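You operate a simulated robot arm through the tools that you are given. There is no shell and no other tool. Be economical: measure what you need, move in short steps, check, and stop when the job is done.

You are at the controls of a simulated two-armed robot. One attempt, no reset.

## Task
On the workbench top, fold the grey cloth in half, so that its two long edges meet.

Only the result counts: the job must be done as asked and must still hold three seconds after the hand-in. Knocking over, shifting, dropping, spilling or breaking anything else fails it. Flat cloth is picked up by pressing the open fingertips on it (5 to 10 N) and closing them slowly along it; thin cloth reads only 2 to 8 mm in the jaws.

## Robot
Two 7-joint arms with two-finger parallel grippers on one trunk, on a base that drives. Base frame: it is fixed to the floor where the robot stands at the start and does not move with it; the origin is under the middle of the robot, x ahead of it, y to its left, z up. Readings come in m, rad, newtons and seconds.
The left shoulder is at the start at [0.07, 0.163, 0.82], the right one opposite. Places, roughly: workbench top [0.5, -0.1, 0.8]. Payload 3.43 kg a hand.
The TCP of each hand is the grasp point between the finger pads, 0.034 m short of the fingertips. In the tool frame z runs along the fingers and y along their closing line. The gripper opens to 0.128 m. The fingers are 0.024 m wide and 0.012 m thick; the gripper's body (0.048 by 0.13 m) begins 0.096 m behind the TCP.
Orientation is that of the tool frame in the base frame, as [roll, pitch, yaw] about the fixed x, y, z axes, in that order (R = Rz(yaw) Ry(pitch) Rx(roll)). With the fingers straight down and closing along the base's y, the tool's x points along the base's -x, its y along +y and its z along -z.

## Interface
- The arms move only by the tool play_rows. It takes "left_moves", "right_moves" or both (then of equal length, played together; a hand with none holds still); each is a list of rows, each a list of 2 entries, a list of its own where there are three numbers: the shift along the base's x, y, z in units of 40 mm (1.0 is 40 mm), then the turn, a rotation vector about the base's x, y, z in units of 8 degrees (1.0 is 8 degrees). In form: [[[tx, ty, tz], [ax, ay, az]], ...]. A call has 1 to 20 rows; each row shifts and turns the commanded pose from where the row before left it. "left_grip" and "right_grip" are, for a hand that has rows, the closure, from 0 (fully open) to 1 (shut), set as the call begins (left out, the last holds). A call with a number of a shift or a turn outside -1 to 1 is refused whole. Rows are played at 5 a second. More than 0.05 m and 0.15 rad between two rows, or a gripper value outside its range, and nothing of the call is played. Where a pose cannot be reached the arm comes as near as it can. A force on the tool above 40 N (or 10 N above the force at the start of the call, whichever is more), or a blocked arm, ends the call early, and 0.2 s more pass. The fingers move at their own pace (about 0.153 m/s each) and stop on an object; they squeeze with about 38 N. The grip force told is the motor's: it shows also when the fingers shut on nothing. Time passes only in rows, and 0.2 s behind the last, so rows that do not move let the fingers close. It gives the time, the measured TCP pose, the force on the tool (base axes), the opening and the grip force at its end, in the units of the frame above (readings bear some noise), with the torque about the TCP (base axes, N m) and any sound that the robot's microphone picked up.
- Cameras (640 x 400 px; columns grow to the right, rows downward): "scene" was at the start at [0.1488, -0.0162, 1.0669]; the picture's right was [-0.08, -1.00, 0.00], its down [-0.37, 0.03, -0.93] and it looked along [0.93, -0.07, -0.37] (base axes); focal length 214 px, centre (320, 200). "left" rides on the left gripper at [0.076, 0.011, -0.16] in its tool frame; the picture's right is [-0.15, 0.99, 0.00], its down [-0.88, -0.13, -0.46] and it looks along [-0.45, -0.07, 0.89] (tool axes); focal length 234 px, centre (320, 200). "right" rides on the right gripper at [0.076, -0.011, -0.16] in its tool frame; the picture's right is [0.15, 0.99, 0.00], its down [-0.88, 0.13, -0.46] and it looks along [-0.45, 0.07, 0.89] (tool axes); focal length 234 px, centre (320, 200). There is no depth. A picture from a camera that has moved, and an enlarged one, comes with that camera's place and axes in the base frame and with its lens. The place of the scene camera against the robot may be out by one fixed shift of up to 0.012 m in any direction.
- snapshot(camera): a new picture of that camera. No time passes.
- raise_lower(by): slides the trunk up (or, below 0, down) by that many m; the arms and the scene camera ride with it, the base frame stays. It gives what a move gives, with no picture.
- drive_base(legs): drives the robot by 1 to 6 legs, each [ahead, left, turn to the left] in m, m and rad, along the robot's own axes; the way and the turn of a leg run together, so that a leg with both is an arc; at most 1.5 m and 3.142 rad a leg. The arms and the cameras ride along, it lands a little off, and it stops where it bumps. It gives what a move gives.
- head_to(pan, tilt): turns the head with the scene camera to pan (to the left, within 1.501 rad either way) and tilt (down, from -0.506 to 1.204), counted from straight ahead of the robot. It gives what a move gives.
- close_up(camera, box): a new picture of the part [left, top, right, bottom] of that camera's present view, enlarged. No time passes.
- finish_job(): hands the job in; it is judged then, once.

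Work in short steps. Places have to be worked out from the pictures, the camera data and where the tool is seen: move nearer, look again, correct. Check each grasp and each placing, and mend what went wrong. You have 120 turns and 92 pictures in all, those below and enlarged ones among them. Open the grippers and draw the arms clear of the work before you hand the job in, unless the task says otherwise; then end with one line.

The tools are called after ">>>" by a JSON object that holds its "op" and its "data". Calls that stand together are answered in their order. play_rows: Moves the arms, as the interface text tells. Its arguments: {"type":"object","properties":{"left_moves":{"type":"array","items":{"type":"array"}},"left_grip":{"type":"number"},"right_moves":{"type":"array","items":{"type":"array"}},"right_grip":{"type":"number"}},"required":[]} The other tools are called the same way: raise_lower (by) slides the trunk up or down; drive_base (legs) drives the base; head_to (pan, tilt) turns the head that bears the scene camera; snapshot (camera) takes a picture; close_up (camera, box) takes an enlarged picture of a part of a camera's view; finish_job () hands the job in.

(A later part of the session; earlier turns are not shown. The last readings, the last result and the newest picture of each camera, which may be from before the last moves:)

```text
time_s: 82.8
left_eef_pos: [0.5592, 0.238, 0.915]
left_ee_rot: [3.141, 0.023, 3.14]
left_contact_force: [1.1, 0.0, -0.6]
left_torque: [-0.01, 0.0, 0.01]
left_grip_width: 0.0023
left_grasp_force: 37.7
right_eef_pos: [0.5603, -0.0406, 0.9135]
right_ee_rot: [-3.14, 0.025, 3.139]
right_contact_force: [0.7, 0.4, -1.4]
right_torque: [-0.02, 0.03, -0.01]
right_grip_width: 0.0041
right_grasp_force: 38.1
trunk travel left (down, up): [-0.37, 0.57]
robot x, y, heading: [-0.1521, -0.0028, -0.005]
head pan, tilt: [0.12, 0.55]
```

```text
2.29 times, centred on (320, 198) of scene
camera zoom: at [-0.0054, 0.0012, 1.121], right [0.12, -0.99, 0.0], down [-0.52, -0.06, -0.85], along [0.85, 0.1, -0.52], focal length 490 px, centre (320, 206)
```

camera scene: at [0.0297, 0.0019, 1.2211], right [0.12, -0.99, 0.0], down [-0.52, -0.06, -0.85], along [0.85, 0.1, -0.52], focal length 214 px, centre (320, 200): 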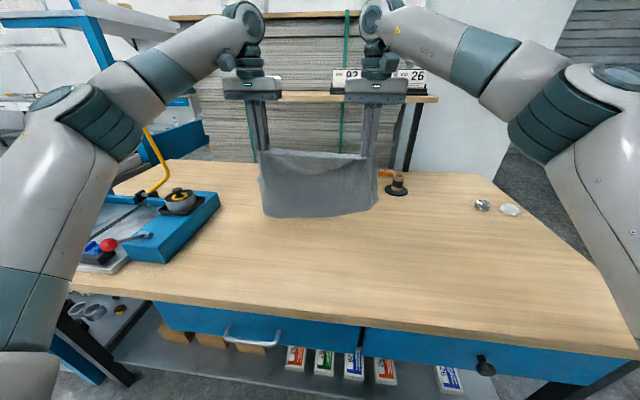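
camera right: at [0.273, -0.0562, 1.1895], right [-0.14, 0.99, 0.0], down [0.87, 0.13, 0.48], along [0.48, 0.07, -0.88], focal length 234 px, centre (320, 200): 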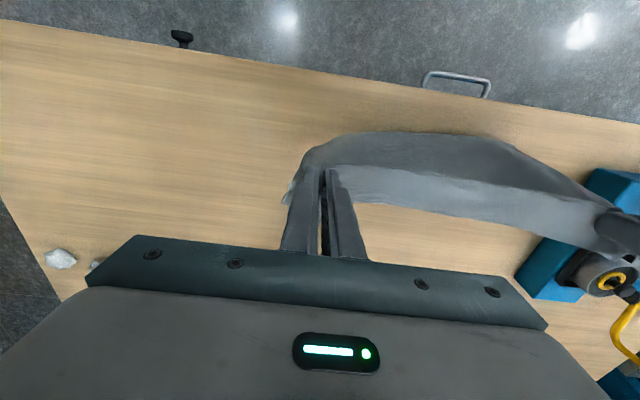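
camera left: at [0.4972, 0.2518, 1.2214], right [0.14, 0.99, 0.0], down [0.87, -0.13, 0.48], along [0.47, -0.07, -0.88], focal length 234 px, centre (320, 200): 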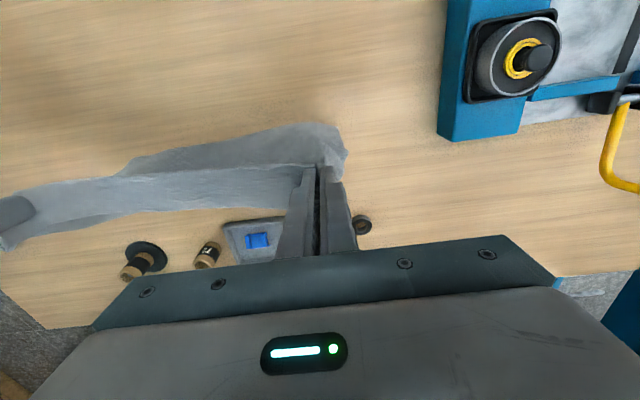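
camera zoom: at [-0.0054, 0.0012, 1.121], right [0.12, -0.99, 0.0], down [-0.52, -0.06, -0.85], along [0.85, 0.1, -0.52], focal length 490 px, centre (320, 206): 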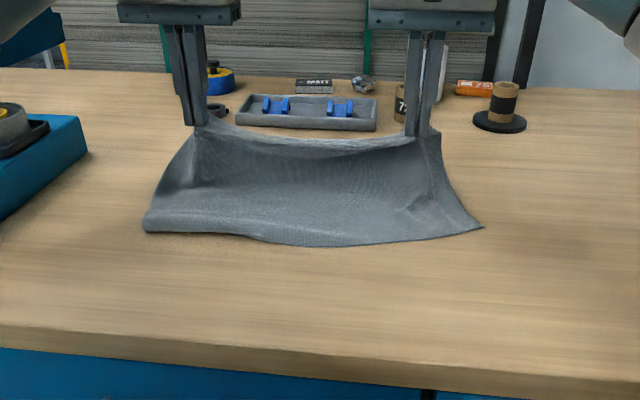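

The sheet is spreading well. I'll go forward 5 cm more, then lower with a slight backward motion so the edge flap lands pointing away.

>>> {"op": "drive_base", "data": {"legs": [[0.06, 0, 0]]}}

>>> {"op": "play_rows", "data": {"left_moves": [[[0.1, 0, -0.3], [0, 0, 0]], [[0.1, 0, -0.3], [0, 0, 0]], [[0, 0, -0.3], [0, 0, 0]], [[-0.1, 0, -0.3], [0, 0, 0]], [[-0.15, 0, -0.3], [0, 0, 0]], [[-0.15, 0, -0.3], [0, 0, 0]], [[0, 0, -0.05], [0, 0, 0]], [[0, 0, 0], [0, 0, 0]]], "right_moves": [[[0.2, 0, -0.3], [0, 0, 0]], [[0.2, 0, -0.3], [0, 0, 0]], [[0.2, 0, -0.3], [0, 0, 0]], [[-0.1, 0, -0.3], [0, 0, 0]], [[-0.15, 0, -0.3], [0, 0, 0]], [[-0.15, 0, -0.3], [0, 0, 0]], [[0, 0, -0.05], [0, 0, 0]], [[0, 0, 0], [0, 0, 0]]]}}

>>> {"op": "play_rows", "data": {"left_moves": [[[0, 0, 0], [0, 0, 0]], [[0, 0, 0], [0, 0, 0]], [[0, 0, 0.5], [0, 0, 0]], [[-0.5, 0, 0.8], [0, 0, 0]], [[-0.5, 0, 0.8], [0, 0, 0]], [[-0.5, 0, 0.5], [0, 0, 0]], [[0, 0, 0], [0, 0, 0]]], "right_moves": [[[0, 0, 0], [0, 0, 0]], [[0, 0, 0], [0, 0, 0]], [[0, 0, 0.5], [0, 0, 0]], [[-0.5, 0, 0.8], [0, 0, 0]], [[-0.5, 0, 0.8], [0, 0, 0]], [[-0.5, 0, 0.5], [0, 0, 0]], [[0, 0, 0], [0, 0, 0]]], "left_grip": 0.6, "right_grip": 0.6}}

>>> {"op": "snapshot", "data": {"camera": "left"}}

>>> {"op": "snapshot", "data": {"camera": "scene"}}

```text
time_s: 83.8
left_eef_pos: [0.6189, 0.238, 0.9136]
left_ee_rot: [-3.14, 0.023, 3.139]
left_contact_force: [0.7, -0.1, -0.5]
left_torque: [0.03, 0.04, 0.02]
left_grip_width: 0.0021
left_grasp_force: 36.9
right_eef_pos: [0.6179, -0.0415, 0.9139]
right_ee_rot: [-3.141, 0.025, 3.138]
right_contact_force: [-0.4, -0.3, 0.3]
right_torque: [-0.03, 0.04, -0.01]
right_grip_width: 0.0041
right_grasp_force: 38.0
trunk travel left (down, up): [-0.37, 0.57]
robot x, y, heading: [-0.0933, -0.0045, -0.003]
head pan, tilt: [0.12, 0.55]
```

```text
time_s: 85.6
left_eef_pos: [0.6101, 0.2376, 0.8391]
left_ee_rot: [3.14, 0.024, 3.14]
left_contact_force: [0.7, -0.3, 1.7]
left_torque: [-0.02, 0.0, 0.0]
left_grip_width: 0.0024
left_grasp_force: 37.1
right_eef_pos: [0.6267, -0.0401, 0.8396]
right_ee_rot: [-3.139, 0.026, 3.14]
right_contact_force: [-0.4, 0.2, 0.6]
right_torque: [0.0, 0.0, -0.01]
right_grip_width: 0.0041
right_grasp_force: 37.3
trunk travel left (down, up): [-0.37, 0.57]
robot x, y, heading: [-0.094, 0.0026, -0.004]
head pan, tilt: [0.12, 0.55]
```

```text
time_s: 87.2
left_eef_pos: [0.55, 0.2388, 0.9439]
left_ee_rot: [-3.14, 0.023, 3.141]
left_contact_force: [0.5, -0.3, 0.0]
left_torque: [0.03, -0.02, -0.01]
left_grip_width: 0.0513
left_grasp_force: 0.1
right_eef_pos: [0.5671, -0.0398, 0.944]
right_ee_rot: [-3.141, 0.026, 3.137]
right_contact_force: [0.3, 0.4, -0.2]
right_torque: [0.0, 0.01, -0.01]
right_grip_width: 0.0512
right_grasp_force: 0.0
trunk travel left (down, up): [-0.37, 0.57]
robot x, y, heading: [-0.0963, -0.003, -0.004]
head pan, tilt: [0.12, 0.55]
```

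```text
14 pictures are left
camera left: at [0.4703, 0.2505, 1.102], right [0.15, 0.99, 0.0], down [0.87, -0.13, 0.48], along [0.47, -0.07, -0.88], focal length 234 px, centre (320, 200)
```

left: 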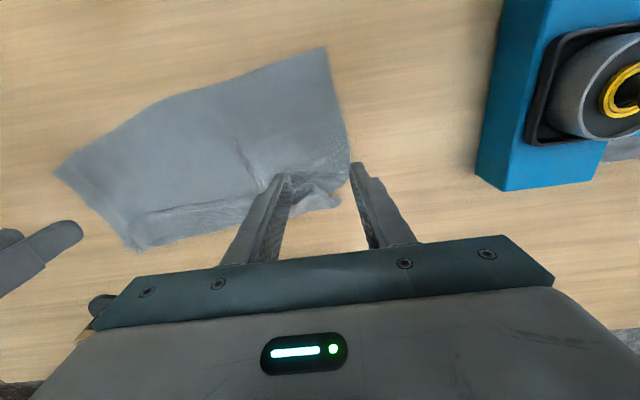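

```text
13 pictures are left
camera scene: at [0.0533, 0.0011, 1.121], right [0.12, -0.99, 0.0], down [-0.52, -0.06, -0.85], along [0.85, 0.1, -0.52], focal length 214 px, centre (320, 200)
```

scene: 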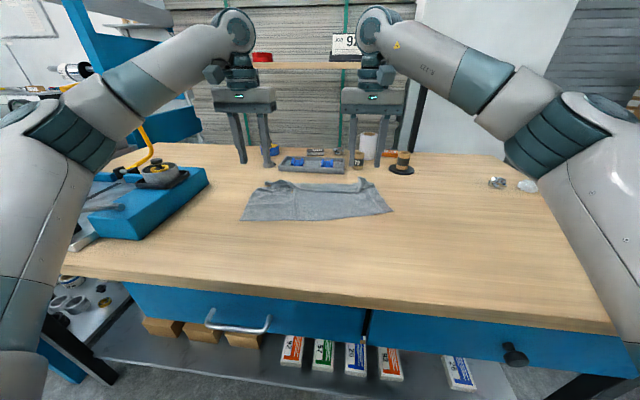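

The cloth is mostly open now, with a band at the far edge still unclear. I have 13 pictures left, so I'll spend one close-up on that band.

>>> {"op": "close_up", "data": {"camera": "left", "box": [40, 30, 376, 260]}}

```text
1.74 times, centred on (208, 145) of left
camera zoom: at [0.4703, 0.2505, 1.102], right [0.15, 0.99, 0.0], down [0.87, -0.13, 0.48], along [0.47, -0.07, -0.88], focal length 407 px, centre (515, 296)
```

zoom: 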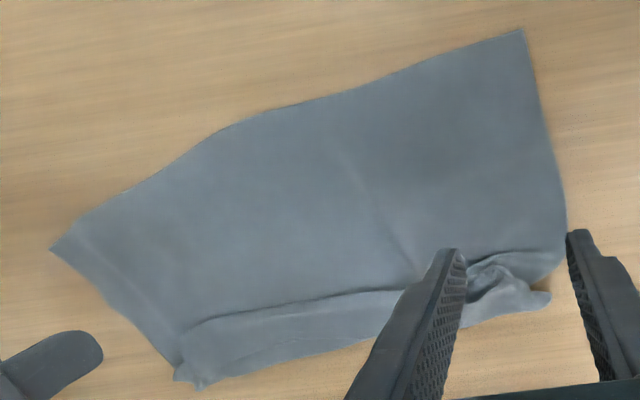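

The far strip looks like the free edge lying forward, at x≈0.64 on the left and 0.68 on the right, with a wrinkle behind it. Only bench is beneath it, so I can now pinch the edge as a single layer. I'll drive forward for reach and hover over both far corners.

>>> {"op": "drive_base", "data": {"legs": [[0.08, 0, 0]]}}

>>> {"op": "play_rows", "data": {"left_moves": [[[0, -0.2, -0.6], [0, 0, 0]], [[0, -0.15, -0.6], [0, 0, 0]], [[0, 0, -0.8], [0, 0, 0]], [[0, 0, 0], [0, 0, 0]]], "right_moves": [[[0.3, -0.1, -0.6], [0, 0, 0]], [[0.3, -0.1, -0.6], [0, 0, 0]], [[0, 0, -0.8], [0, 0, 0]], [[0, 0, 0], [0, 0, 0]]]}}

>>> {"op": "close_up", "data": {"camera": "left", "box": [180, 90, 436, 250]}}

>>> {"op": "close_up", "data": {"camera": "right", "box": [200, 90, 456, 250]}}

```text
time_s: 88.2
left_eef_pos: [0.6296, 0.2388, 0.9448]
left_ee_rot: [3.14, 0.021, -3.141]
left_contact_force: [-0.5, -0.1, -1.0]
left_torque: [0.01, 0.01, 0.01]
left_grip_width: 0.0511
left_grasp_force: 0.1
right_eef_pos: [0.6468, -0.0387, 0.9436]
right_ee_rot: [-3.139, 0.023, 3.14]
right_contact_force: [0.8, 0.6, -0.1]
right_torque: [-0.01, 0.04, -0.02]
right_grip_width: 0.0513
right_grasp_force: 0.0
trunk travel left (down, up): [-0.37, 0.57]
robot x, y, heading: [-0.0136, -0.0014, 0.001]
head pan, tilt: [0.12, 0.55]
```

```text
time_s: 89.2
left_eef_pos: [0.6303, 0.2232, 0.8653]
left_ee_rot: [-3.141, 0.024, -3.141]
left_contact_force: [0.1, 0.5, -0.2]
left_torque: [0.0, 0.0, -0.03]
left_grip_width: 0.0512
left_grasp_force: 0.1
right_eef_pos: [0.6698, -0.0485, 0.8643]
right_ee_rot: [-3.141, 0.027, 3.14]
right_contact_force: [-0.3, 0.9, -0.5]
right_torque: [0.0, -0.04, 0.02]
right_grip_width: 0.0513
right_grasp_force: 0.0
trunk travel left (down, up): [-0.37, 0.57]
robot x, y, heading: [-0.0092, -0.0038, -0.008]
head pan, tilt: [0.12, 0.55]
```

```text
2.50 times, centred on (308, 170) of left
camera zoom: at [0.5487, 0.2368, 1.0233], right [0.15, 0.99, 0.0], down [0.87, -0.13, 0.48], along [0.47, -0.07, -0.88], focal length 585 px, centre (350, 275)
```

zoom: 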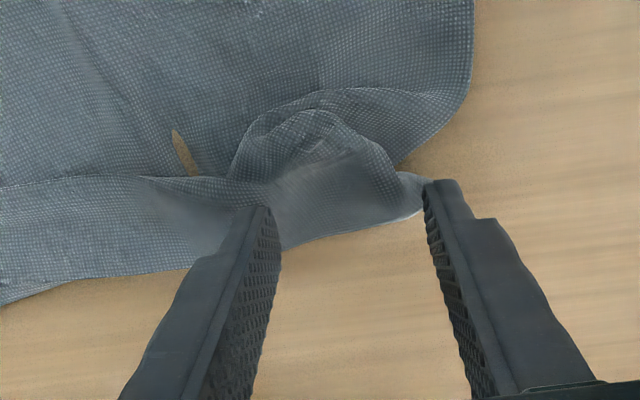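

```text
2.50 times, centred on (328, 170) of right
camera zoom: at [0.5885, -0.0589, 1.0203], right [-0.14, 0.99, 0.0], down [0.87, 0.13, 0.48], along [0.47, 0.06, -0.88], focal length 585 px, centre (300, 275)
```

zoom: 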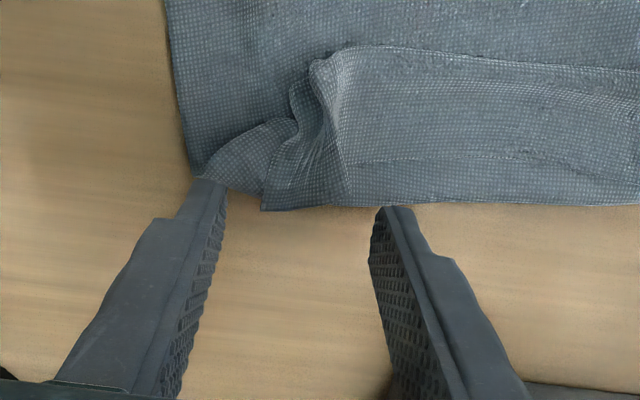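

The left shows a clean outer edge, but on the right I see both a faint inner line and an outer boundary. One tight zoom should tell me which is the true edge.

>>> {"op": "close_up", "data": {"camera": "right", "box": [300, 105, 412, 175]}}

```text
5.71 times, centred on (356, 140) of right
camera zoom: at [0.5885, -0.0589, 1.0203], right [-0.14, 0.99, 0.0], down [0.87, 0.13, 0.48], along [0.47, 0.06, -0.88], focal length 1338 px, centre (114, 543)
```

zoom: 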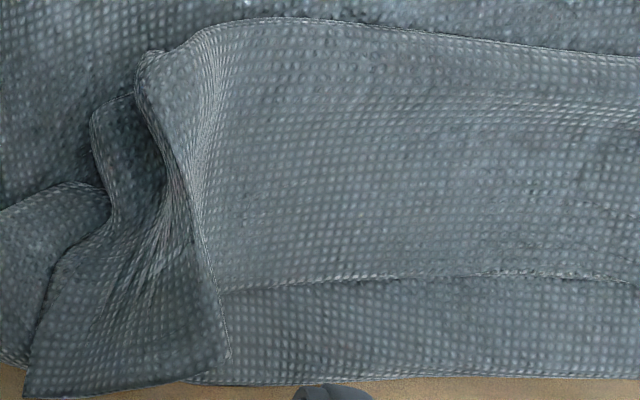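

That clears it up. The right free corner lies on top and overhangs the fold at about x 0.665–0.677, y -0.06 to -0.03, and the left outer boundary is the true edge. I'll bite shallowly right at those edges, lowering to contact now.

>>> {"op": "play_rows", "data": {"left_moves": [[[0.24, 0.12, -0.3], [0, 0, 0]], [[0, 0, -0.3], [0, 0, 0]], [[0, 0, -0.13], [0, 0, 0]], [[0, 0, 0], [0, 0, 0]]], "right_moves": [[[0.13, 0.06, -0.3], [0, 0, 0]], [[0, 0, -0.3], [0, 0, 0]], [[0, 0, -0.1], [0, 0, 0]], [[0, 0, 0], [0, 0, 0]]]}}

```text
time_s: 90.2
left_eef_pos: [0.6395, 0.2289, 0.8386]
left_ee_rot: [3.139, 0.028, -3.141]
left_contact_force: [-0.3, 0.2, 0.4]
left_torque: [0.01, -0.02, 0.01]
left_grip_width: 0.051
left_grasp_force: 0.0
right_eef_pos: [0.6748, -0.0455, 0.8374]
right_ee_rot: [3.139, 0.026, 3.139]
right_contact_force: [-0.1, 0.1, -0.5]
right_torque: [0.01, 0.0, 0.0]
right_grip_width: 0.0514
right_grasp_force: 0.0
trunk travel left (down, up): [-0.37, 0.57]
robot x, y, heading: [-0.013, -0.0013, 0.003]
head pan, tilt: [0.12, 0.55]
```

Not quite touching yet, so I'll press the last 2–3 mm.

>>> {"op": "play_rows", "data": {"left_moves": [[[0, 0, -0.06], [0, 0, 0]], [[0, 0, -0.02], [0, 0, 0]], [[0, 0, 0], [0, 0, 0]]], "right_moves": [[[0, 0, -0.05], [0, 0, 0]], [[0, 0, -0.02], [0, 0, 0]], [[0, 0, 0], [0, 0, 0]]]}}

```text
time_s: 91.0
left_eef_pos: [0.6378, 0.2274, 0.8403]
left_ee_rot: [3.138, 0.036, 3.141]
left_contact_force: [-0.6, 0.8, -0.5]
left_torque: [-0.03, 0.0, -0.01]
left_grip_width: 0.0513
left_grasp_force: 0.0
right_eef_pos: [0.6734, -0.0476, 0.8351]
right_ee_rot: [3.14, 0.031, 3.14]
right_contact_force: [2.5, 2.1, 12.5]
right_torque: [-0.3, 0.07, 0.06]
right_grip_width: 0.0506
right_grasp_force: 0.0
trunk travel left (down, up): [-0.37, 0.57]
robot x, y, heading: [-0.0116, -0.0015, 0.002]
head pan, tilt: [0.12, 0.55]
```

The right hand pressed to 12 N and ended the call before the left came down. I'll ease the right up 1 mm and lower the left.

>>> {"op": "play_rows", "data": {"left_moves": [[[0, 0, -0.06], [0, 0, 0]], [[0, 0, -0.04], [0, 0, 0]], [[0, 0, 0], [0, 0, 0]]], "right_moves": [[[0, 0, 0.02], [0, 0, 0]], [[0, 0, 0], [0, 0, 0]], [[0, 0, 0], [0, 0, 0]]]}}

```text
time_s: 91.8
left_eef_pos: [0.6384, 0.2272, 0.8418]
left_ee_rot: [3.137, 0.046, 3.14]
left_contact_force: [0.3, -0.4, 0.6]
left_torque: [0.0, -0.01, -0.03]
left_grip_width: 0.0512
left_grasp_force: 0.1
right_eef_pos: [0.6726, -0.0483, 0.8358]
right_ee_rot: [3.138, 0.026, 3.139]
right_contact_force: [-0.6, 1.0, 3.4]
right_torque: [-0.07, 0.03, 0.03]
right_grip_width: 0.0509
right_grasp_force: 0.1
trunk travel left (down, up): [-0.37, 0.57]
robot x, y, heading: [-0.0122, 0.0013, -0.002]
head pan, tilt: [0.12, 0.55]
```

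The left hand isn't going down: its height crept up and its pitch is drifting with no tool force. The arm itself may be touching something, so I'll check the scene.

>>> {"op": "snapshot", "data": {"camera": "scene"}}

```text
8 pictures are left
camera scene: at [0.129, -0.0026, 1.1226], right [0.12, -0.99, 0.0], down [-0.52, -0.06, -0.85], along [0.85, 0.1, -0.52], focal length 214 px, centre (320, 200)
```

scene: 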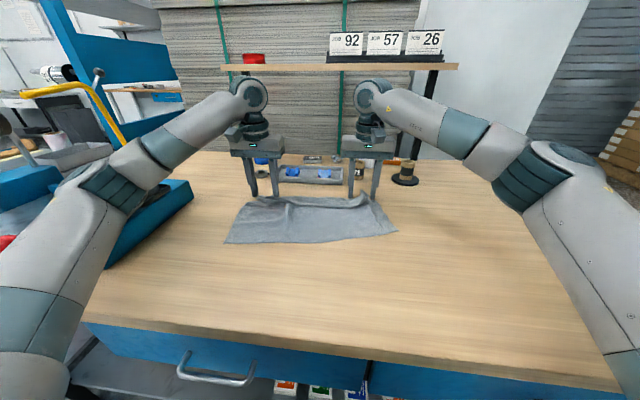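

The left elbow appears to be right on the blue case, so I must not push there. I'll lift both hands, back the base 5 cm to clear the elbow, and reach forward instead.

>>> {"op": "play_rows", "data": {"left_moves": [[[0, 0, 0.4], [0, 0, 0]], [[0, 0, 0.3], [0, 0, 0]], [[0, 0, 0], [0, 0, 0]]], "right_moves": [[[0, 0, 0.4], [0, 0, 0]], [[0, 0, 0.3], [0, 0, 0]], [[0, 0, 0], [0, 0, 0]]]}}

>>> {"op": "drive_base", "data": {"legs": [[-0.06, 0, 0]]}}

>>> {"op": "play_rows", "data": {"left_moves": [[[0.5, 0, 0], [0, 0, 0]], [[0.5, 0, 0], [0, 0, 0]], [[0.55, 0.03, -0.2], [0, 0, 0]], [[0, 0, 0], [0, 0, 0]]], "right_moves": [[[0.5, 0, 0], [0, 0, 0]], [[0.5, 0, 0], [0, 0, 0]], [[0.55, 0.05, -0.2], [0, 0, 0]], [[0, 0, 0], [0, 0, 0]]]}}

```text
time_s: 92.6
left_eef_pos: [0.6384, 0.229, 0.8549]
left_ee_rot: [3.141, 0.023, 3.141]
left_contact_force: [0.0, -0.2, 0.1]
left_torque: [0.03, 0.01, 0.0]
left_grip_width: 0.051
left_grasp_force: 0.2
right_eef_pos: [0.6742, -0.0456, 0.8609]
right_ee_rot: [-3.139, 0.025, 3.14]
right_contact_force: [0.1, -0.6, -1.2]
right_torque: [-0.04, 0.03, 0.01]
right_grip_width: 0.0511
right_grasp_force: 0.1
trunk travel left (down, up): [-0.37, 0.57]
robot x, y, heading: [-0.0144, -0.0018, -0.0]
head pan, tilt: [0.12, 0.55]
```

```text
time_s: 93.6
left_eef_pos: [0.5783, 0.2298, 0.8577]
left_ee_rot: [3.139, 0.027, -3.142]
left_contact_force: [-0.7, -0.1, -0.4]
left_torque: [-0.02, -0.04, 0.0]
left_grip_width: 0.0511
left_grasp_force: 0.1
right_eef_pos: [0.6139, -0.0454, 0.8646]
right_ee_rot: [-3.138, 0.027, 3.139]
right_contact_force: [-0.3, 0.6, 0.4]
right_torque: [0.0, -0.03, 0.02]
right_grip_width: 0.0508
right_grasp_force: 0.1
trunk travel left (down, up): [-0.37, 0.57]
robot x, y, heading: [-0.071, -0.0022, -0.003]
head pan, tilt: [0.12, 0.55]
```

```text
time_s: 94.6
left_eef_pos: [0.6416, 0.2308, 0.848]
left_ee_rot: [3.139, 0.026, 3.14]
left_contact_force: [0.5, 0.0, 0.2]
left_torque: [0.01, -0.01, -0.02]
left_grip_width: 0.0513
left_grasp_force: 0.2
right_eef_pos: [0.6758, -0.0426, 0.8546]
right_ee_rot: [-3.14, 0.026, 3.139]
right_contact_force: [0.7, -0.4, 0.0]
right_torque: [0.03, 0.0, -0.01]
right_grip_width: 0.0511
right_grasp_force: 0.1
trunk travel left (down, up): [-0.37, 0.57]
robot x, y, heading: [-0.0787, 0.0004, 0.001]
head pan, tilt: [0.12, 0.55]
```

The hands are back over the corners with the arms stretched clear of the case. I'll lower to contact again.

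>>> {"op": "play_rows", "data": {"left_moves": [[[0, 0, -0.14], [0, 0, 0]], [[0, 0, -0.1], [0, 0, 0]], [[0, 0, -0.05], [0, 0, 0]], [[0, 0, 0], [0, 0, 0]]], "right_moves": [[[0, 0, -0.25], [0, 0, 0]], [[0, -0.06, -0.15], [0, 0, 0]], [[0, 0, -0.05], [0, 0, 0]], [[0, 0, 0], [0, 0, 0]]]}}

```text
time_s: 95.6
left_eef_pos: [0.6412, 0.232, 0.8359]
left_ee_rot: [3.141, 0.027, -3.141]
left_contact_force: [-0.1, -0.1, 0.7]
left_torque: [-0.02, 0.02, 0.02]
left_grip_width: 0.0511
left_grasp_force: 0.1
right_eef_pos: [0.6763, -0.0449, 0.836]
right_ee_rot: [3.141, 0.026, 3.14]
right_contact_force: [0.6, 0.6, 2.0]
right_torque: [-0.04, 0.03, -0.01]
right_grip_width: 0.0512
right_grasp_force: 0.1
trunk travel left (down, up): [-0.37, 0.57]
robot x, y, heading: [-0.0766, 0.0006, 0.003]
head pan, tilt: [0.12, 0.55]
```

Both are in light contact now. I'll press slightly more and close in steps.

>>> {"op": "play_rows", "data": {"left_moves": [[[0, 0, -0.05], [0, 0, 0]], [[0, 0, 0], [0, 0, 0]]], "right_moves": [[[0, 0, -0.01], [0, 0, 0]], [[0, 0, 0], [0, 0, 0]]], "left_grip": 0.7, "right_grip": 0.7}}

>>> {"op": "play_rows", "data": {"left_moves": [[[0, 0, 0], [0, 0, 0]]], "right_moves": [[[0, 0, 0], [0, 0, 0]]], "left_grip": 0.85, "right_grip": 0.85}}

>>> {"op": "play_rows", "data": {"left_moves": [[[0, 0, 0], [0, 0, 0]], [[0, 0, 0], [0, 0, 0]], [[0, 0, 0], [0, 0, 0]]], "right_moves": [[[0, 0, 0], [0, 0, 0]], [[0, 0, 0], [0, 0, 0]], [[0, 0, 0], [0, 0, 0]]], "left_grip": 1.0, "right_grip": 1.0}}

>>> {"op": "play_rows", "data": {"left_moves": [[[0, 0, 0.4], [0, 0, 0]], [[0, 0, 0.5], [0, 0, 0]], [[0, 0, 0.5], [0, 0, 0]], [[0, 0, 0], [0, 0, 0]]], "right_moves": [[[0, 0, 0.4], [0, 0, 0]], [[0, 0, 0.5], [0, 0, 0]], [[0, 0, 0.5], [0, 0, 0]], [[0, 0, 0], [0, 0, 0]]]}}

>>> {"op": "raise_lower", "data": {"by": 0.1}}

>>> {"op": "snapshot", "data": {"camera": "scene"}}

```text
time_s: 96.2
left_eef_pos: [0.6395, 0.2321, 0.8363]
left_ee_rot: [-3.141, 0.027, 3.141]
left_contact_force: [3.3, -0.1, 9.5]
left_torque: [-0.17, 0.0, 0.01]
left_grip_width: 0.0384
left_grasp_force: 0.0
right_eef_pos: [0.6752, -0.0455, 0.8378]
right_ee_rot: [-3.138, 0.026, 3.139]
right_contact_force: [0.1, 0.5, 0.7]
right_torque: [0.02, -0.01, -0.02]
right_grip_width: 0.0384
right_grasp_force: 0.0
trunk travel left (down, up): [-0.37, 0.57]
robot x, y, heading: [-0.0729, -0.0011, -0.003]
head pan, tilt: [0.12, 0.55]
```

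```text
time_s: 96.6
left_eef_pos: [0.6405, 0.2308, 0.8351]
left_ee_rot: [-3.141, 0.027, 3.141]
left_contact_force: [0.1, 1.0, 10.2]
left_torque: [-0.1, 0.06, -0.02]
left_grip_width: 0.0187
left_grasp_force: 0.0
right_eef_pos: [0.6759, -0.0456, 0.8365]
right_ee_rot: [-3.14, 0.028, 3.139]
right_contact_force: [-0.7, 0.0, 0.6]
right_torque: [0.01, 0.01, 0.01]
right_grip_width: 0.0194
right_grasp_force: 0.1
trunk travel left (down, up): [-0.37, 0.57]
robot x, y, heading: [-0.0723, -0.0018, -0.003]
head pan, tilt: [0.12, 0.55]
```

```text
time_s: 97.4
left_eef_pos: [0.641, 0.2294, 0.8352]
left_ee_rot: [3.141, 0.027, -3.141]
left_contact_force: [-1.6, -3.5, 11.9]
left_torque: [-0.24, 0.12, 0.0]
left_grip_width: 0.0033
left_grasp_force: 37.8
right_eef_pos: [0.6745, -0.0457, 0.8367]
right_ee_rot: [3.142, 0.027, 3.141]
right_contact_force: [-0.7, 1.1, 1.0]
right_torque: [0.06, -0.01, 0.0]
right_grip_width: 0.0033
right_grasp_force: 37.6
trunk travel left (down, up): [-0.37, 0.57]
robot x, y, heading: [-0.0715, 0.0011, -0.003]
head pan, tilt: [0.12, 0.55]
```

```text
time_s: 98.4
left_eef_pos: [0.6417, 0.2318, 0.8894]
left_ee_rot: [3.14, 0.024, -3.141]
left_contact_force: [0.7, -0.8, 0.2]
left_torque: [-0.04, 0.03, 0.03]
left_grip_width: 0.0033
left_grasp_force: 38.5
right_eef_pos: [0.678, -0.0454, 0.8902]
right_ee_rot: [-3.141, 0.024, 3.139]
right_contact_force: [0.2, 0.3, -0.5]
right_torque: [0.03, -0.03, -0.03]
right_grip_width: 0.0032
right_grasp_force: 37.7
trunk travel left (down, up): [-0.37, 0.57]
robot x, y, heading: [-0.0718, -0.0004, 0.0]
head pan, tilt: [0.12, 0.55]
```

```text
time_s: 99.7
left_eef_pos: [0.6419, 0.2317, 0.9898]
left_ee_rot: [3.139, 0.025, -3.141]
left_contact_force: [0.1, -0.9, 0.5]
left_torque: [-0.02, -0.01, 0.05]
left_grip_width: 0.0033
left_grasp_force: 38.2
right_eef_pos: [0.6782, -0.0464, 0.9907]
right_ee_rot: [-3.14, 0.024, 3.14]
right_contact_force: [-0.6, 0.0, -1.0]
right_torque: [0.04, -0.03, 0.0]
right_grip_width: 0.0033
right_grasp_force: 37.4
trunk travel left (down, up): [-0.47, 0.47]
robot x, y, heading: [-0.0766, -0.0014, -0.002]
head pan, tilt: [0.12, 0.55]
```

```text
7 pictures are left
camera scene: at [0.0727, 0.0012, 1.2211], right [0.12, -0.99, 0.0], down [-0.52, -0.06, -0.85], along [0.85, 0.1, -0.52], focal length 214 px, centre (320, 200)
```

scene: 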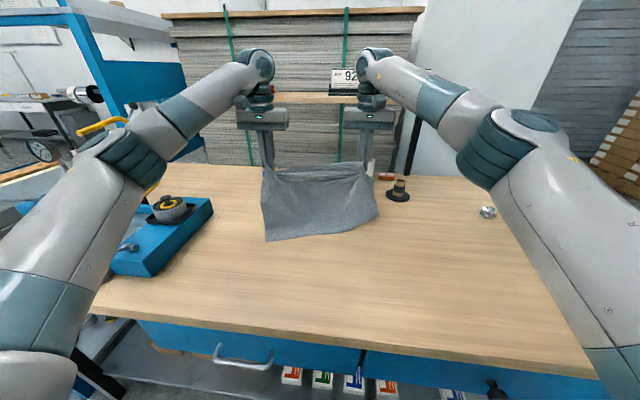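

Both corners are held by the free edge and the sheet is unrolling. I'll raise the trunk further to hang it fully, and back the base off 15 cm.

>>> {"op": "raise_lower", "data": {"by": 0.13}}

>>> {"op": "drive_base", "data": {"legs": [[-0.2, 0, 0]]}}

>>> {"op": "close_up", "data": {"camera": "scene", "box": [180, 120, 460, 295]}}

```text
time_s: 101.3
left_eef_pos: [0.6427, 0.2313, 1.119]
left_ee_rot: [3.139, 0.024, 3.142]
left_contact_force: [0.0, -0.8, 0.0]
left_torque: [-0.03, -0.03, 0.01]
left_grip_width: 0.0033
left_grasp_force: 38.0
right_eef_pos: [0.6781, -0.0452, 1.1199]
right_ee_rot: [-3.139, 0.025, 3.141]
right_contact_force: [-0.5, 0.8, 0.0]
right_torque: [0.02, -0.02, 0.01]
right_grip_width: 0.0033
right_grasp_force: 38.6
trunk travel left (down, up): [-0.6, 0.34]
robot x, y, heading: [-0.0745, -0.004, 0.0]
head pan, tilt: [0.12, 0.55]
```

```text
time_s: 102.9
left_eef_pos: [0.4416, 0.231, 1.1192]
left_ee_rot: [3.14, 0.025, -3.141]
left_contact_force: [-0.2, -0.7, 0.2]
left_torque: [-0.03, -0.03, 0.02]
left_grip_width: 0.0033
left_grasp_force: 37.5
right_eef_pos: [0.477, -0.0445, 1.1214]
right_ee_rot: [-3.14, 0.026, 3.139]
right_contact_force: [-0.1, -0.5, 0.0]
right_torque: [0.03, 0.01, -0.01]
right_grip_width: 0.0033
right_grasp_force: 37.6
trunk travel left (down, up): [-0.6, 0.34]
robot x, y, heading: [-0.2758, 0.0007, -0.0]
head pan, tilt: [0.12, 0.55]
```

```text
2.29 times, centred on (320, 208) of scene
camera zoom: at [-0.1272, 0.0013, 1.3511], right [0.12, -0.99, 0.0], down [-0.52, -0.06, -0.85], along [0.85, 0.1, -0.52], focal length 490 px, centre (320, 183)
```

zoom: 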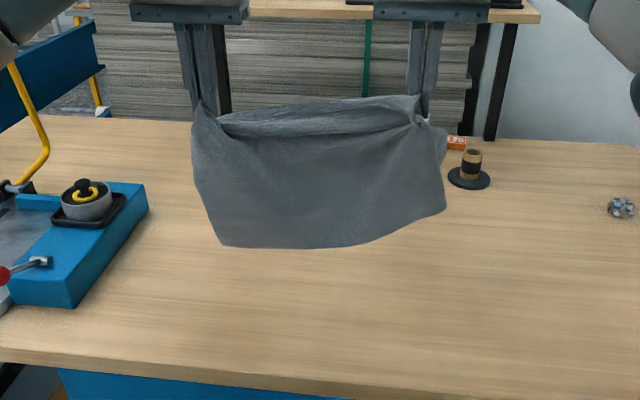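

The hang looks shorter than the full width, so I need to know whether the top is a roll or just a shoulder. I have 6 pictures left and will use one tight zoom there.

>>> {"op": "close_up", "data": {"camera": "scene", "box": [255, 148, 383, 232]}}

```text
4.76 times, centred on (319, 190) of scene
camera zoom: at [-0.1272, 0.0013, 1.3511], right [0.12, -0.99, 0.0], down [-0.52, -0.06, -0.85], along [0.85, 0.1, -0.52], focal length 1021 px, centre (325, 248)
```

zoom: 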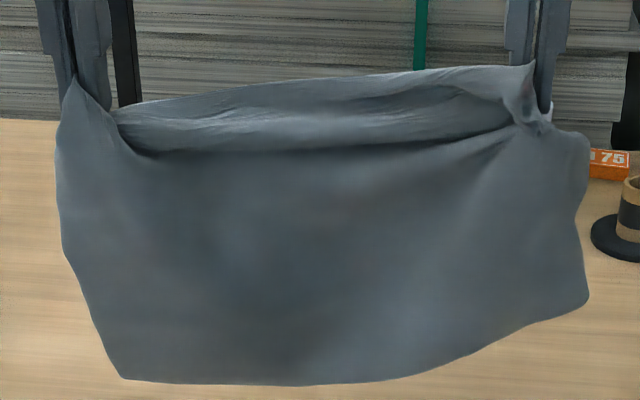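

Both jaws still hold a doubled layer at the far edge, but the bottom (near) edge is clean. New plan: lay the cloth down and grip that clean edge at its corners, then hang it so gravity fully unrolls the far end. I'll lay it out first with alternating lowering and short drives.

>>> {"op": "play_rows", "data": {"left_moves": [[[0, 0, 0], [0, 0, 0]], [[0, 0, 0], [0, 0, 0]], [[0, 0, 0], [0, 0, 0]]], "right_moves": [[[-0.45, 0, 0], [0, 0, 0]], [[-0.4, 0, 0], [0, 0, 0]], [[0, 0, 0], [0, 0, 0]]]}}

>>> {"op": "raise_lower", "data": {"by": -0.1}}

>>> {"op": "drive_base", "data": {"legs": [[0.04, 0, 0]]}}

>>> {"op": "raise_lower", "data": {"by": -0.03}}

>>> {"op": "drive_base", "data": {"legs": [[0.05, 0, 0]]}}

>>> {"op": "raise_lower", "data": {"by": -0.04}}

>>> {"op": "drive_base", "data": {"legs": [[0.06, 0, 0]]}}

>>> {"op": "raise_lower", "data": {"by": -0.04}}

>>> {"op": "drive_base", "data": {"legs": [[0.04, 0, 0]]}}

>>> {"op": "raise_lower", "data": {"by": -0.05}}

```text
time_s: 103.7
left_eef_pos: [0.443, 0.2316, 1.1196]
left_ee_rot: [-3.141, 0.024, -3.141]
left_contact_force: [0.6, -0.4, -1.6]
left_torque: [-0.02, 0.03, 0.02]
left_grip_width: 0.0033
left_grasp_force: 37.4
right_eef_pos: [0.4434, -0.0461, 1.1213]
right_ee_rot: [-3.139, 0.024, 3.14]
right_contact_force: [0.2, 0.2, -1.1]
right_torque: [0.03, -0.01, 0.0]
right_grip_width: 0.0033
right_grasp_force: 37.7
trunk travel left (down, up): [-0.6, 0.34]
robot x, y, heading: [-0.2734, -0.0001, -0.003]
head pan, tilt: [0.12, 0.55]
```

```text
time_s: 105.0
left_eef_pos: [0.4413, 0.2307, 1.0192]
left_ee_rot: [3.14, 0.026, -3.141]
left_contact_force: [-0.1, 0.4, -0.4]
left_torque: [-0.03, 0.0, -0.01]
left_grip_width: 0.0031
left_grasp_force: 37.3
right_eef_pos: [0.4421, -0.0459, 1.023]
right_ee_rot: [-3.14, 0.027, 3.14]
right_contact_force: [-0.2, 0.1, -0.1]
right_torque: [0.04, -0.01, 0.04]
right_grip_width: 0.0033
right_grasp_force: 38.1
trunk travel left (down, up): [-0.5, 0.44]
robot x, y, heading: [-0.2751, 0.0003, 0.001]
head pan, tilt: [0.12, 0.55]
```

```text
time_s: 105.9
left_eef_pos: [0.4832, 0.2304, 1.0206]
left_ee_rot: [3.14, 0.024, -3.141]
left_contact_force: [-0.1, -0.8, 0.2]
left_torque: [-0.05, 0.01, 0.01]
left_grip_width: 0.0033
left_grasp_force: 37.8
right_eef_pos: [0.4833, -0.046, 1.0217]
right_ee_rot: [-3.14, 0.026, 3.141]
right_contact_force: [0.6, 1.0, -0.7]
right_torque: [0.04, 0.02, 0.01]
right_grip_width: 0.0033
right_grasp_force: 37.6
trunk travel left (down, up): [-0.5, 0.44]
robot x, y, heading: [-0.2335, 0.0004, -0.004]
head pan, tilt: [0.12, 0.55]
```

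```text
time_s: 106.7
left_eef_pos: [0.4805, 0.2304, 0.9909]
left_ee_rot: [3.139, 0.024, -3.141]
left_contact_force: [-0.1, -0.5, -0.1]
left_torque: [0.0, -0.04, -0.04]
left_grip_width: 0.0033
left_grasp_force: 37.1
right_eef_pos: [0.4818, -0.0456, 0.9926]
right_ee_rot: [-3.139, 0.025, 3.139]
right_contact_force: [0.1, -0.3, 0.4]
right_torque: [0.01, -0.03, 0.0]
right_grip_width: 0.0033
right_grasp_force: 37.4
trunk travel left (down, up): [-0.47, 0.47]
robot x, y, heading: [-0.2319, -0.002, -0.006]
head pan, tilt: [0.12, 0.55]
```

```text
time_s: 107.6
left_eef_pos: [0.5305, 0.2317, 0.9895]
left_ee_rot: [3.139, 0.024, -3.142]
left_contact_force: [0.9, -0.7, -0.3]
left_torque: [-0.07, 0.04, -0.01]
left_grip_width: 0.0033
left_grasp_force: 37.8
right_eef_pos: [0.5321, -0.0452, 0.9889]
right_ee_rot: [-3.14, 0.024, 3.14]
right_contact_force: [-0.2, 1.2, -1.3]
right_torque: [0.02, 0.05, -0.01]
right_grip_width: 0.0031
right_grasp_force: 38.4
trunk travel left (down, up): [-0.47, 0.47]
robot x, y, heading: [-0.1821, -0.0012, -0.004]
head pan, tilt: [0.12, 0.55]
```

```text
time_s: 108.4
left_eef_pos: [0.5305, 0.2313, 0.9506]
left_ee_rot: [3.139, 0.024, -3.142]
left_contact_force: [-0.7, -0.4, -0.1]
left_torque: [0.01, -0.04, 0.0]
left_grip_width: 0.0034
left_grasp_force: 37.4
right_eef_pos: [0.5307, -0.0446, 0.9522]
right_ee_rot: [-3.14, 0.025, 3.14]
right_contact_force: [0.1, 0.6, -0.7]
right_torque: [0.02, 0.0, -0.02]
right_grip_width: 0.0031
right_grasp_force: 37.9
trunk travel left (down, up): [-0.43, 0.51]
robot x, y, heading: [-0.1841, 0.0011, -0.004]
head pan, tilt: [0.12, 0.55]
```

```text
time_s: 109.4
left_eef_pos: [0.5915, 0.2294, 0.9484]
left_ee_rot: [3.139, 0.022, 3.14]
left_contact_force: [1.2, -1.0, -0.7]
left_torque: [-0.06, 0.05, -0.02]
left_grip_width: 0.003
left_grasp_force: 38.1
right_eef_pos: [0.5939, -0.0468, 0.9495]
right_ee_rot: [-3.14, 0.023, 3.139]
right_contact_force: [1.2, 0.3, -0.4]
right_torque: [0.02, 0.02, 0.01]
right_grip_width: 0.0031
right_grasp_force: 37.7
trunk travel left (down, up): [-0.43, 0.51]
robot x, y, heading: [-0.1227, -0.0034, -0.001]
head pan, tilt: [0.12, 0.55]
```

```text
time_s: 110.2
left_eef_pos: [0.591, 0.2304, 0.9094]
left_ee_rot: [3.14, 0.024, 3.139]
left_contact_force: [0.1, -1.3, 0.5]
left_torque: [-0.06, 0.01, -0.01]
left_grip_width: 0.0031
left_grasp_force: 37.6
right_eef_pos: [0.5911, -0.0463, 0.9108]
right_ee_rot: [-3.141, 0.025, 3.141]
right_contact_force: [0.6, 1.3, -0.1]
right_torque: [0.02, 0.01, -0.02]
right_grip_width: 0.0032
right_grasp_force: 37.8
trunk travel left (down, up): [-0.39, 0.55]
robot x, y, heading: [-0.1223, 0.0032, -0.001]
head pan, tilt: [0.12, 0.55]
```

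```text
time_s: 111.1
left_eef_pos: [0.632, 0.2298, 0.908]
left_ee_rot: [3.138, 0.021, 3.139]
left_contact_force: [0.4, 0.1, -1.3]
left_torque: [0.0, 0.06, -0.01]
left_grip_width: 0.003
left_grasp_force: 37.2
right_eef_pos: [0.6315, -0.0465, 0.9082]
right_ee_rot: [-3.139, 0.023, 3.138]
right_contact_force: [0.5, 1.2, -1.3]
right_torque: [0.04, 0.06, 0.02]
right_grip_width: 0.0034
right_grasp_force: 38.4
trunk travel left (down, up): [-0.39, 0.55]
robot x, y, heading: [-0.0862, 0.0041, -0.003]
head pan, tilt: [0.12, 0.55]
```

```text
time_s: 112.0
left_eef_pos: [0.6309, 0.2305, 0.8593]
left_ee_rot: [3.139, 0.023, 3.141]
left_contact_force: [-0.6, -0.8, 0.2]
left_torque: [-0.04, -0.01, 0.0]
left_grip_width: 0.0032
left_grasp_force: 37.9
right_eef_pos: [0.6313, -0.046, 0.8616]
right_ee_rot: [-3.139, 0.026, 3.139]
right_contact_force: [-0.4, 0.1, 0.6]
right_torque: [0.06, -0.04, 0.0]
right_grip_width: 0.0033
right_grasp_force: 37.3
trunk travel left (down, up): [-0.34, 0.6]
robot x, y, heading: [-0.0828, 0.0004, -0.001]
head pan, tilt: [0.12, 0.55]
```

The sheet is laid. I'll lower the last 2 cm, release, rise clear, and take a scene close-up to find the clean near edge's corners.

>>> {"op": "play_rows", "data": {"left_moves": [[[0, 0, -0.3], [0, 0, 0]], [[0, 0, -0.2], [0, 0, 0]], [[0, 0, 0], [0, 0, 0]]], "right_moves": [[[0, 0, -0.3], [0, 0, 0]], [[0, 0, -0.2], [0, 0, 0]], [[0, 0, 0], [0, 0, 0]]]}}

>>> {"op": "play_rows", "data": {"left_moves": [[[0, 0, 0], [0, 0, 0]], [[0, 0, 0], [0, 0, 0]], [[0, 0, 0.5], [0, 0, 0]], [[-0.3, 0, 0.8], [0, 0, 0]], [[-0.6, 0, 0.8], [0, 0, 0]], [[-0.6, 0, 0.3], [0, 0, 0]], [[0, 0, 0], [0, 0, 0]]], "right_moves": [[[0, 0, 0], [0, 0, 0]], [[0, 0, 0], [0, 0, 0]], [[0, 0, 0.5], [0, 0, 0]], [[-0.3, 0, 0.8], [0, 0, 0]], [[-0.6, 0, 0.8], [0, 0, 0]], [[-0.6, 0, 0.3], [0, 0, 0]], [[0, 0, 0], [0, 0, 0]]], "left_grip": 0.6, "right_grip": 0.6}}

>>> {"op": "close_up", "data": {"camera": "scene", "box": [190, 130, 430, 280]}}

```text
time_s: 112.8
left_eef_pos: [0.6313, 0.2304, 0.8403]
left_ee_rot: [3.139, 0.022, 3.14]
left_contact_force: [-0.5, -0.8, -0.4]
left_torque: [-0.04, -0.01, 0.0]
left_grip_width: 0.0031
left_grasp_force: 37.6
right_eef_pos: [0.6321, -0.0468, 0.8403]
right_ee_rot: [-3.14, 0.025, 3.137]
right_contact_force: [-0.4, 1.1, 1.1]
right_torque: [0.04, 0.01, 0.01]
right_grip_width: 0.0031
right_grasp_force: 37.8
trunk travel left (down, up): [-0.34, 0.6]
robot x, y, heading: [-0.0854, -0.0023, -0.004]
head pan, tilt: [0.12, 0.55]
```

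```text
time_s: 114.4
left_eef_pos: [0.5706, 0.2299, 0.9362]
left_ee_rot: [3.139, 0.022, -3.141]
left_contact_force: [0.1, -0.2, -0.6]
left_torque: [0.01, 0.01, 0.02]
left_grip_width: 0.0512
left_grasp_force: 0.1
right_eef_pos: [0.5719, -0.047, 0.9356]
right_ee_rot: [-3.14, 0.024, 3.137]
right_contact_force: [0.0, -0.4, 0.3]
right_torque: [0.0, -0.04, 0.01]
right_grip_width: 0.0515
right_grasp_force: 0.0
trunk travel left (down, up): [-0.34, 0.6]
robot x, y, heading: [-0.0836, 0.0004, -0.003]
head pan, tilt: [0.12, 0.55]
```

```text
2.67 times, centred on (310, 205) of scene
camera zoom: at [0.062, 0.0008, 1.0911], right [0.12, -0.99, 0.0], down [-0.52, -0.06, -0.85], along [0.85, 0.1, -0.52], focal length 572 px, centre (347, 187)
```

zoom: 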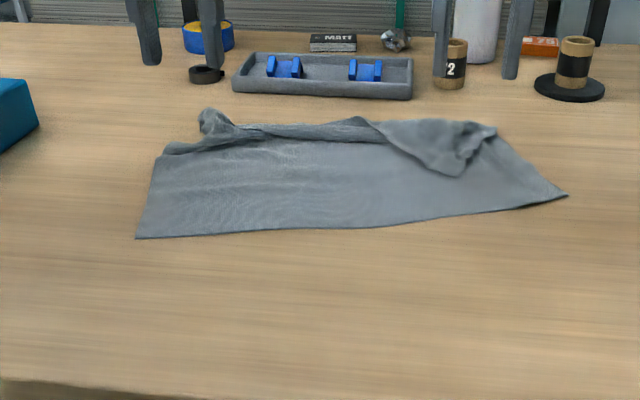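

The clean near edge runs from about (0.431, 0.223) to (0.545, -0.152), skewed 17°. I'll turn both hands 17° to match and hover about a centimetre inside that edge near its corners.

>>> {"op": "play_rows", "data": {"left_moves": [[[-0.73, -0.24, -0.3], [0, 0, 0.53]], [[-0.73, -0.24, -0.4], [0, 0, 0.53]], [[-0.73, -0.24, -0.6], [0, 0, 0.53]], [[-0.73, -0.24, -0.8], [0, 0, 0.53]], [[0, 0, 0], [0, 0, 0]]], "right_moves": [[[-0.165, -0.415, -0.3], [0, 0, 0.53]], [[-0.165, -0.415, -0.4], [0, 0, 0.53]], [[-0.165, -0.415, -0.6], [0, 0, 0.53]], [[-0.165, -0.415, -0.8], [0, 0, 0.53]], [[0, 0, 0], [0, 0, 0]]]}}

>>> {"op": "close_up", "data": {"camera": "left", "box": [180, 80, 436, 240]}}

```text
time_s: 115.6
left_eef_pos: [0.4533, 0.1909, 0.8536]
left_ee_rot: [3.138, 0.025, -2.847]
left_contact_force: [0.0, 0.9, -0.6]
left_torque: [0.02, -0.03, -0.01]
left_grip_width: 0.0515
left_grasp_force: 0.1
right_eef_pos: [0.5444, -0.1154, 0.8532]
right_ee_rot: [3.141, 0.025, -2.846]
right_contact_force: [0.7, -0.2, -0.9]
right_torque: [0.02, 0.0, -0.02]
right_grip_width: 0.0512
right_grasp_force: 0.0
trunk travel left (down, up): [-0.34, 0.6]
robot x, y, heading: [-0.0829, -0.001, -0.004]
head pan, tilt: [0.12, 0.55]
```

```text
2.50 times, centred on (308, 160) of left
camera zoom: at [0.3733, 0.1793, 1.0107], right [-0.15, 0.99, 0.01], down [0.87, 0.13, 0.48], along [0.47, 0.08, -0.88], focal length 585 px, centre (350, 300)
```

zoom: 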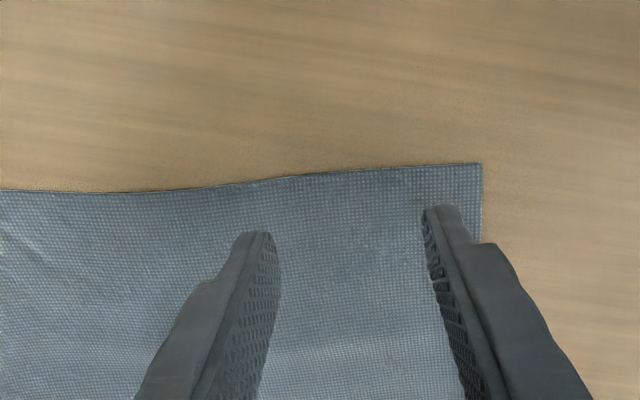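

The left edge turns out to be about 9 mm nearer than the scene camera suggested, so I'll correct both hands by that bias and lower to contact.

>>> {"op": "play_rows", "data": {"left_moves": [[[-0.29, -0.09, 0], [0, 0, 0]], [[0, 0, -0.25], [0, 0, 0]], [[0, 0, -0.15], [0, 0, 0]], [[0, 0, 0], [0, 0, 0]]], "right_moves": [[[-0.29, 0.35, 0], [0, 0, 0]], [[0, 0, -0.25], [0, 0, 0]], [[0, 0, -0.15], [0, 0, 0]], [[0, 0, 0], [0, 0, 0]]]}}

>>> {"op": "play_rows", "data": {"left_moves": [[[0, 0, -0.05], [0, 0, 0]], [[0, 0, 0], [0, 0, 0]]], "right_moves": [[[0, 0, -0.05], [0, 0, 0]], [[0, 0, 0], [0, 0, 0]]]}}

```text
time_s: 116.6
left_eef_pos: [0.4421, 0.1856, 0.8416]
left_ee_rot: [3.138, 0.029, -2.848]
left_contact_force: [0.0, -0.3, -0.4]
left_torque: [-0.02, -0.03, -0.06]
left_grip_width: 0.051
left_grasp_force: 0.0
right_eef_pos: [0.5321, -0.1018, 0.8397]
right_ee_rot: [3.139, 0.028, -2.849]
right_contact_force: [0.6, -0.3, 0.6]
right_torque: [0.0, -0.01, 0.01]
right_grip_width: 0.0512
right_grasp_force: 0.0
trunk travel left (down, up): [-0.34, 0.6]
robot x, y, heading: [-0.0844, 0.0009, 0.0]
head pan, tilt: [0.12, 0.55]
```

```text
time_s: 117.2
left_eef_pos: [0.4407, 0.1857, 0.8403]
left_ee_rot: [3.139, 0.036, -2.846]
left_contact_force: [0.1, -0.4, 0.3]
left_torque: [0.02, 0.0, 0.0]
left_grip_width: 0.0511
left_grasp_force: 0.1
right_eef_pos: [0.532, -0.1015, 0.8377]
right_ee_rot: [3.14, 0.029, -2.848]
right_contact_force: [0.2, 0.7, 1.3]
right_torque: [0.02, -0.01, 0.0]
right_grip_width: 0.0511
right_grasp_force: 0.0
trunk travel left (down, up): [-0.34, 0.6]
robot x, y, heading: [-0.0869, 0.0014, -0.004]
head pan, tilt: [0.12, 0.55]
```

The left hand is stalling above the cloth again, likely its elbow against the case. As before, I'll lift, back the base 10 cm, and reach forward so the elbow stays clear.

>>> {"op": "play_rows", "data": {"left_moves": [[[0, 0, 0.6], [0, 0, 0]], [[0, 0, 0], [0, 0, 0]]], "right_moves": [[[0, 0, 0.6], [0, 0, 0]], [[0, 0, 0], [0, 0, 0]]]}}

>>> {"op": "drive_base", "data": {"legs": [[-0.1, 0, 0]]}}

>>> {"op": "play_rows", "data": {"left_moves": [[[0.65, 0, 0], [0, 0, 0]], [[0.65, 0, 0], [0, 0, 0]], [[0.6, 0, 0], [0, 0, 0]], [[0.6, 0, 0], [0, 0, 0]], [[0, 0, -0.2], [0, 0, 0]], [[0, 0, 0], [0, 0, 0]]], "right_moves": [[[0.65, 0, 0], [0, 0, 0]], [[0.65, 0, 0], [0, 0, 0]], [[0.6, 0, 0], [0, 0, 0]], [[0.6, 0, 0], [0, 0, 0]], [[0, 0, -0.2], [0, 0, 0]], [[0, 0, 0], [0, 0, 0]]]}}

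```text
time_s: 117.8
left_eef_pos: [0.4416, 0.1854, 0.8568]
left_ee_rot: [3.138, 0.022, -2.849]
left_contact_force: [-0.1, 0.1, -0.3]
left_torque: [0.0, 0.01, 0.02]
left_grip_width: 0.0512
left_grasp_force: 0.0
right_eef_pos: [0.5331, -0.1023, 0.8574]
right_ee_rot: [-3.14, 0.027, -2.85]
right_contact_force: [0.1, -0.3, -0.3]
right_torque: [0.02, 0.0, 0.03]
right_grip_width: 0.0511
right_grasp_force: 0.2
trunk travel left (down, up): [-0.34, 0.6]
robot x, y, heading: [-0.0852, 0.0029, 0.001]
head pan, tilt: [0.12, 0.55]
```

```text
time_s: 119.0
left_eef_pos: [0.3376, 0.193, 0.8612]
left_ee_rot: [-3.137, 0.03, -2.84]
left_contact_force: [-0.9, -0.1, -0.1]
left_torque: [0.05, -0.06, 0.0]
left_grip_width: 0.0511
left_grasp_force: 0.0
right_eef_pos: [0.4294, -0.0943, 0.8632]
right_ee_rot: [-3.138, 0.032, -2.845]
right_contact_force: [-0.6, 0.0, -0.2]
right_torque: [0.05, 0.01, -0.03]
right_grip_width: 0.0513
right_grasp_force: 0.0
trunk travel left (down, up): [-0.34, 0.6]
robot x, y, heading: [-0.1847, 0.0027, 0.001]
head pan, tilt: [0.12, 0.55]
```

```text
time_s: 120.3
left_eef_pos: [0.4408, 0.1927, 0.8494]
left_ee_rot: [3.141, 0.025, -2.839]
left_contact_force: [-0.3, 0.0, -0.2]
left_torque: [-0.01, 0.0, 0.01]
left_grip_width: 0.0511
left_grasp_force: 0.0
right_eef_pos: [0.534, -0.0965, 0.851]
right_ee_rot: [-3.141, 0.023, -2.844]
right_contact_force: [-0.4, 0.0, -0.3]
right_torque: [0.02, -0.03, 0.01]
right_grip_width: 0.051
right_grasp_force: 0.1
trunk travel left (down, up): [-0.34, 0.6]
robot x, y, heading: [-0.1822, 0.0005, 0.001]
head pan, tilt: [0.12, 0.55]
```

The hands are back on target. I'll correct y by 5 mm and lower to contact.

>>> {"op": "play_rows", "data": {"left_moves": [[[0, -0.14, -0.15], [0, 0, 0]], [[0, 0, -0.12], [0, 0, 0]], [[0, 0, -0.07], [0, 0, 0]], [[0, 0, 0], [0, 0, 0]]], "right_moves": [[[0, -0.12, -0.2], [0, 0, 0]], [[0, 0, -0.12], [0, 0, 0]], [[0, 0, -0.06], [0, 0, 0]], [[0, 0, 0], [0, 0, 0]]]}}

```text
time_s: 121.3
left_eef_pos: [0.4415, 0.1875, 0.8367]
left_ee_rot: [-3.141, 0.024, -2.841]
left_contact_force: [0.5, -0.8, 0.0]
left_torque: [0.02, -0.03, 0.03]
left_grip_width: 0.0513
left_grasp_force: 0.0
right_eef_pos: [0.5345, -0.0998, 0.8358]
right_ee_rot: [-3.14, 0.026, -2.845]
right_contact_force: [1.8, 1.1, 6.1]
right_torque: [0.0, -0.03, -0.01]
right_grip_width: 0.0513
right_grasp_force: 0.1
trunk travel left (down, up): [-0.34, 0.6]
robot x, y, heading: [-0.1816, -0.0022, 0.005]
head pan, tilt: [0.12, 0.55]
```

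The right is at 6 N and the left is just above contact. I'll press the left down about 2 mm.

>>> {"op": "play_rows", "data": {"left_moves": [[[0, 0, -0.05], [0, 0, 0]], [[0, 0, -0.02], [0, 0, 0]], [[0, 0, 0], [0, 0, 0]]], "right_moves": [[[0, 0, 0], [0, 0, 0]], [[0, 0, 0], [0, 0, 0]], [[0, 0, 0], [0, 0, 0]]]}}

```text
time_s: 122.2
left_eef_pos: [0.4417, 0.1869, 0.8355]
left_ee_rot: [-3.141, 0.027, -2.839]
left_contact_force: [3.1, 1.1, 11.9]
left_torque: [-0.07, -0.08, 0.01]
left_grip_width: 0.0512
left_grasp_force: 0.1
right_eef_pos: [0.5334, -0.1004, 0.8367]
right_ee_rot: [-3.14, 0.026, -2.844]
right_contact_force: [1.1, 1.2, 5.1]
right_torque: [-0.02, -0.02, -0.06]
right_grip_width: 0.0511
right_grasp_force: 0.0
trunk travel left (down, up): [-0.34, 0.6]
robot x, y, heading: [-0.1848, -0.0015, -0.003]
head pan, tilt: [0.12, 0.55]
```

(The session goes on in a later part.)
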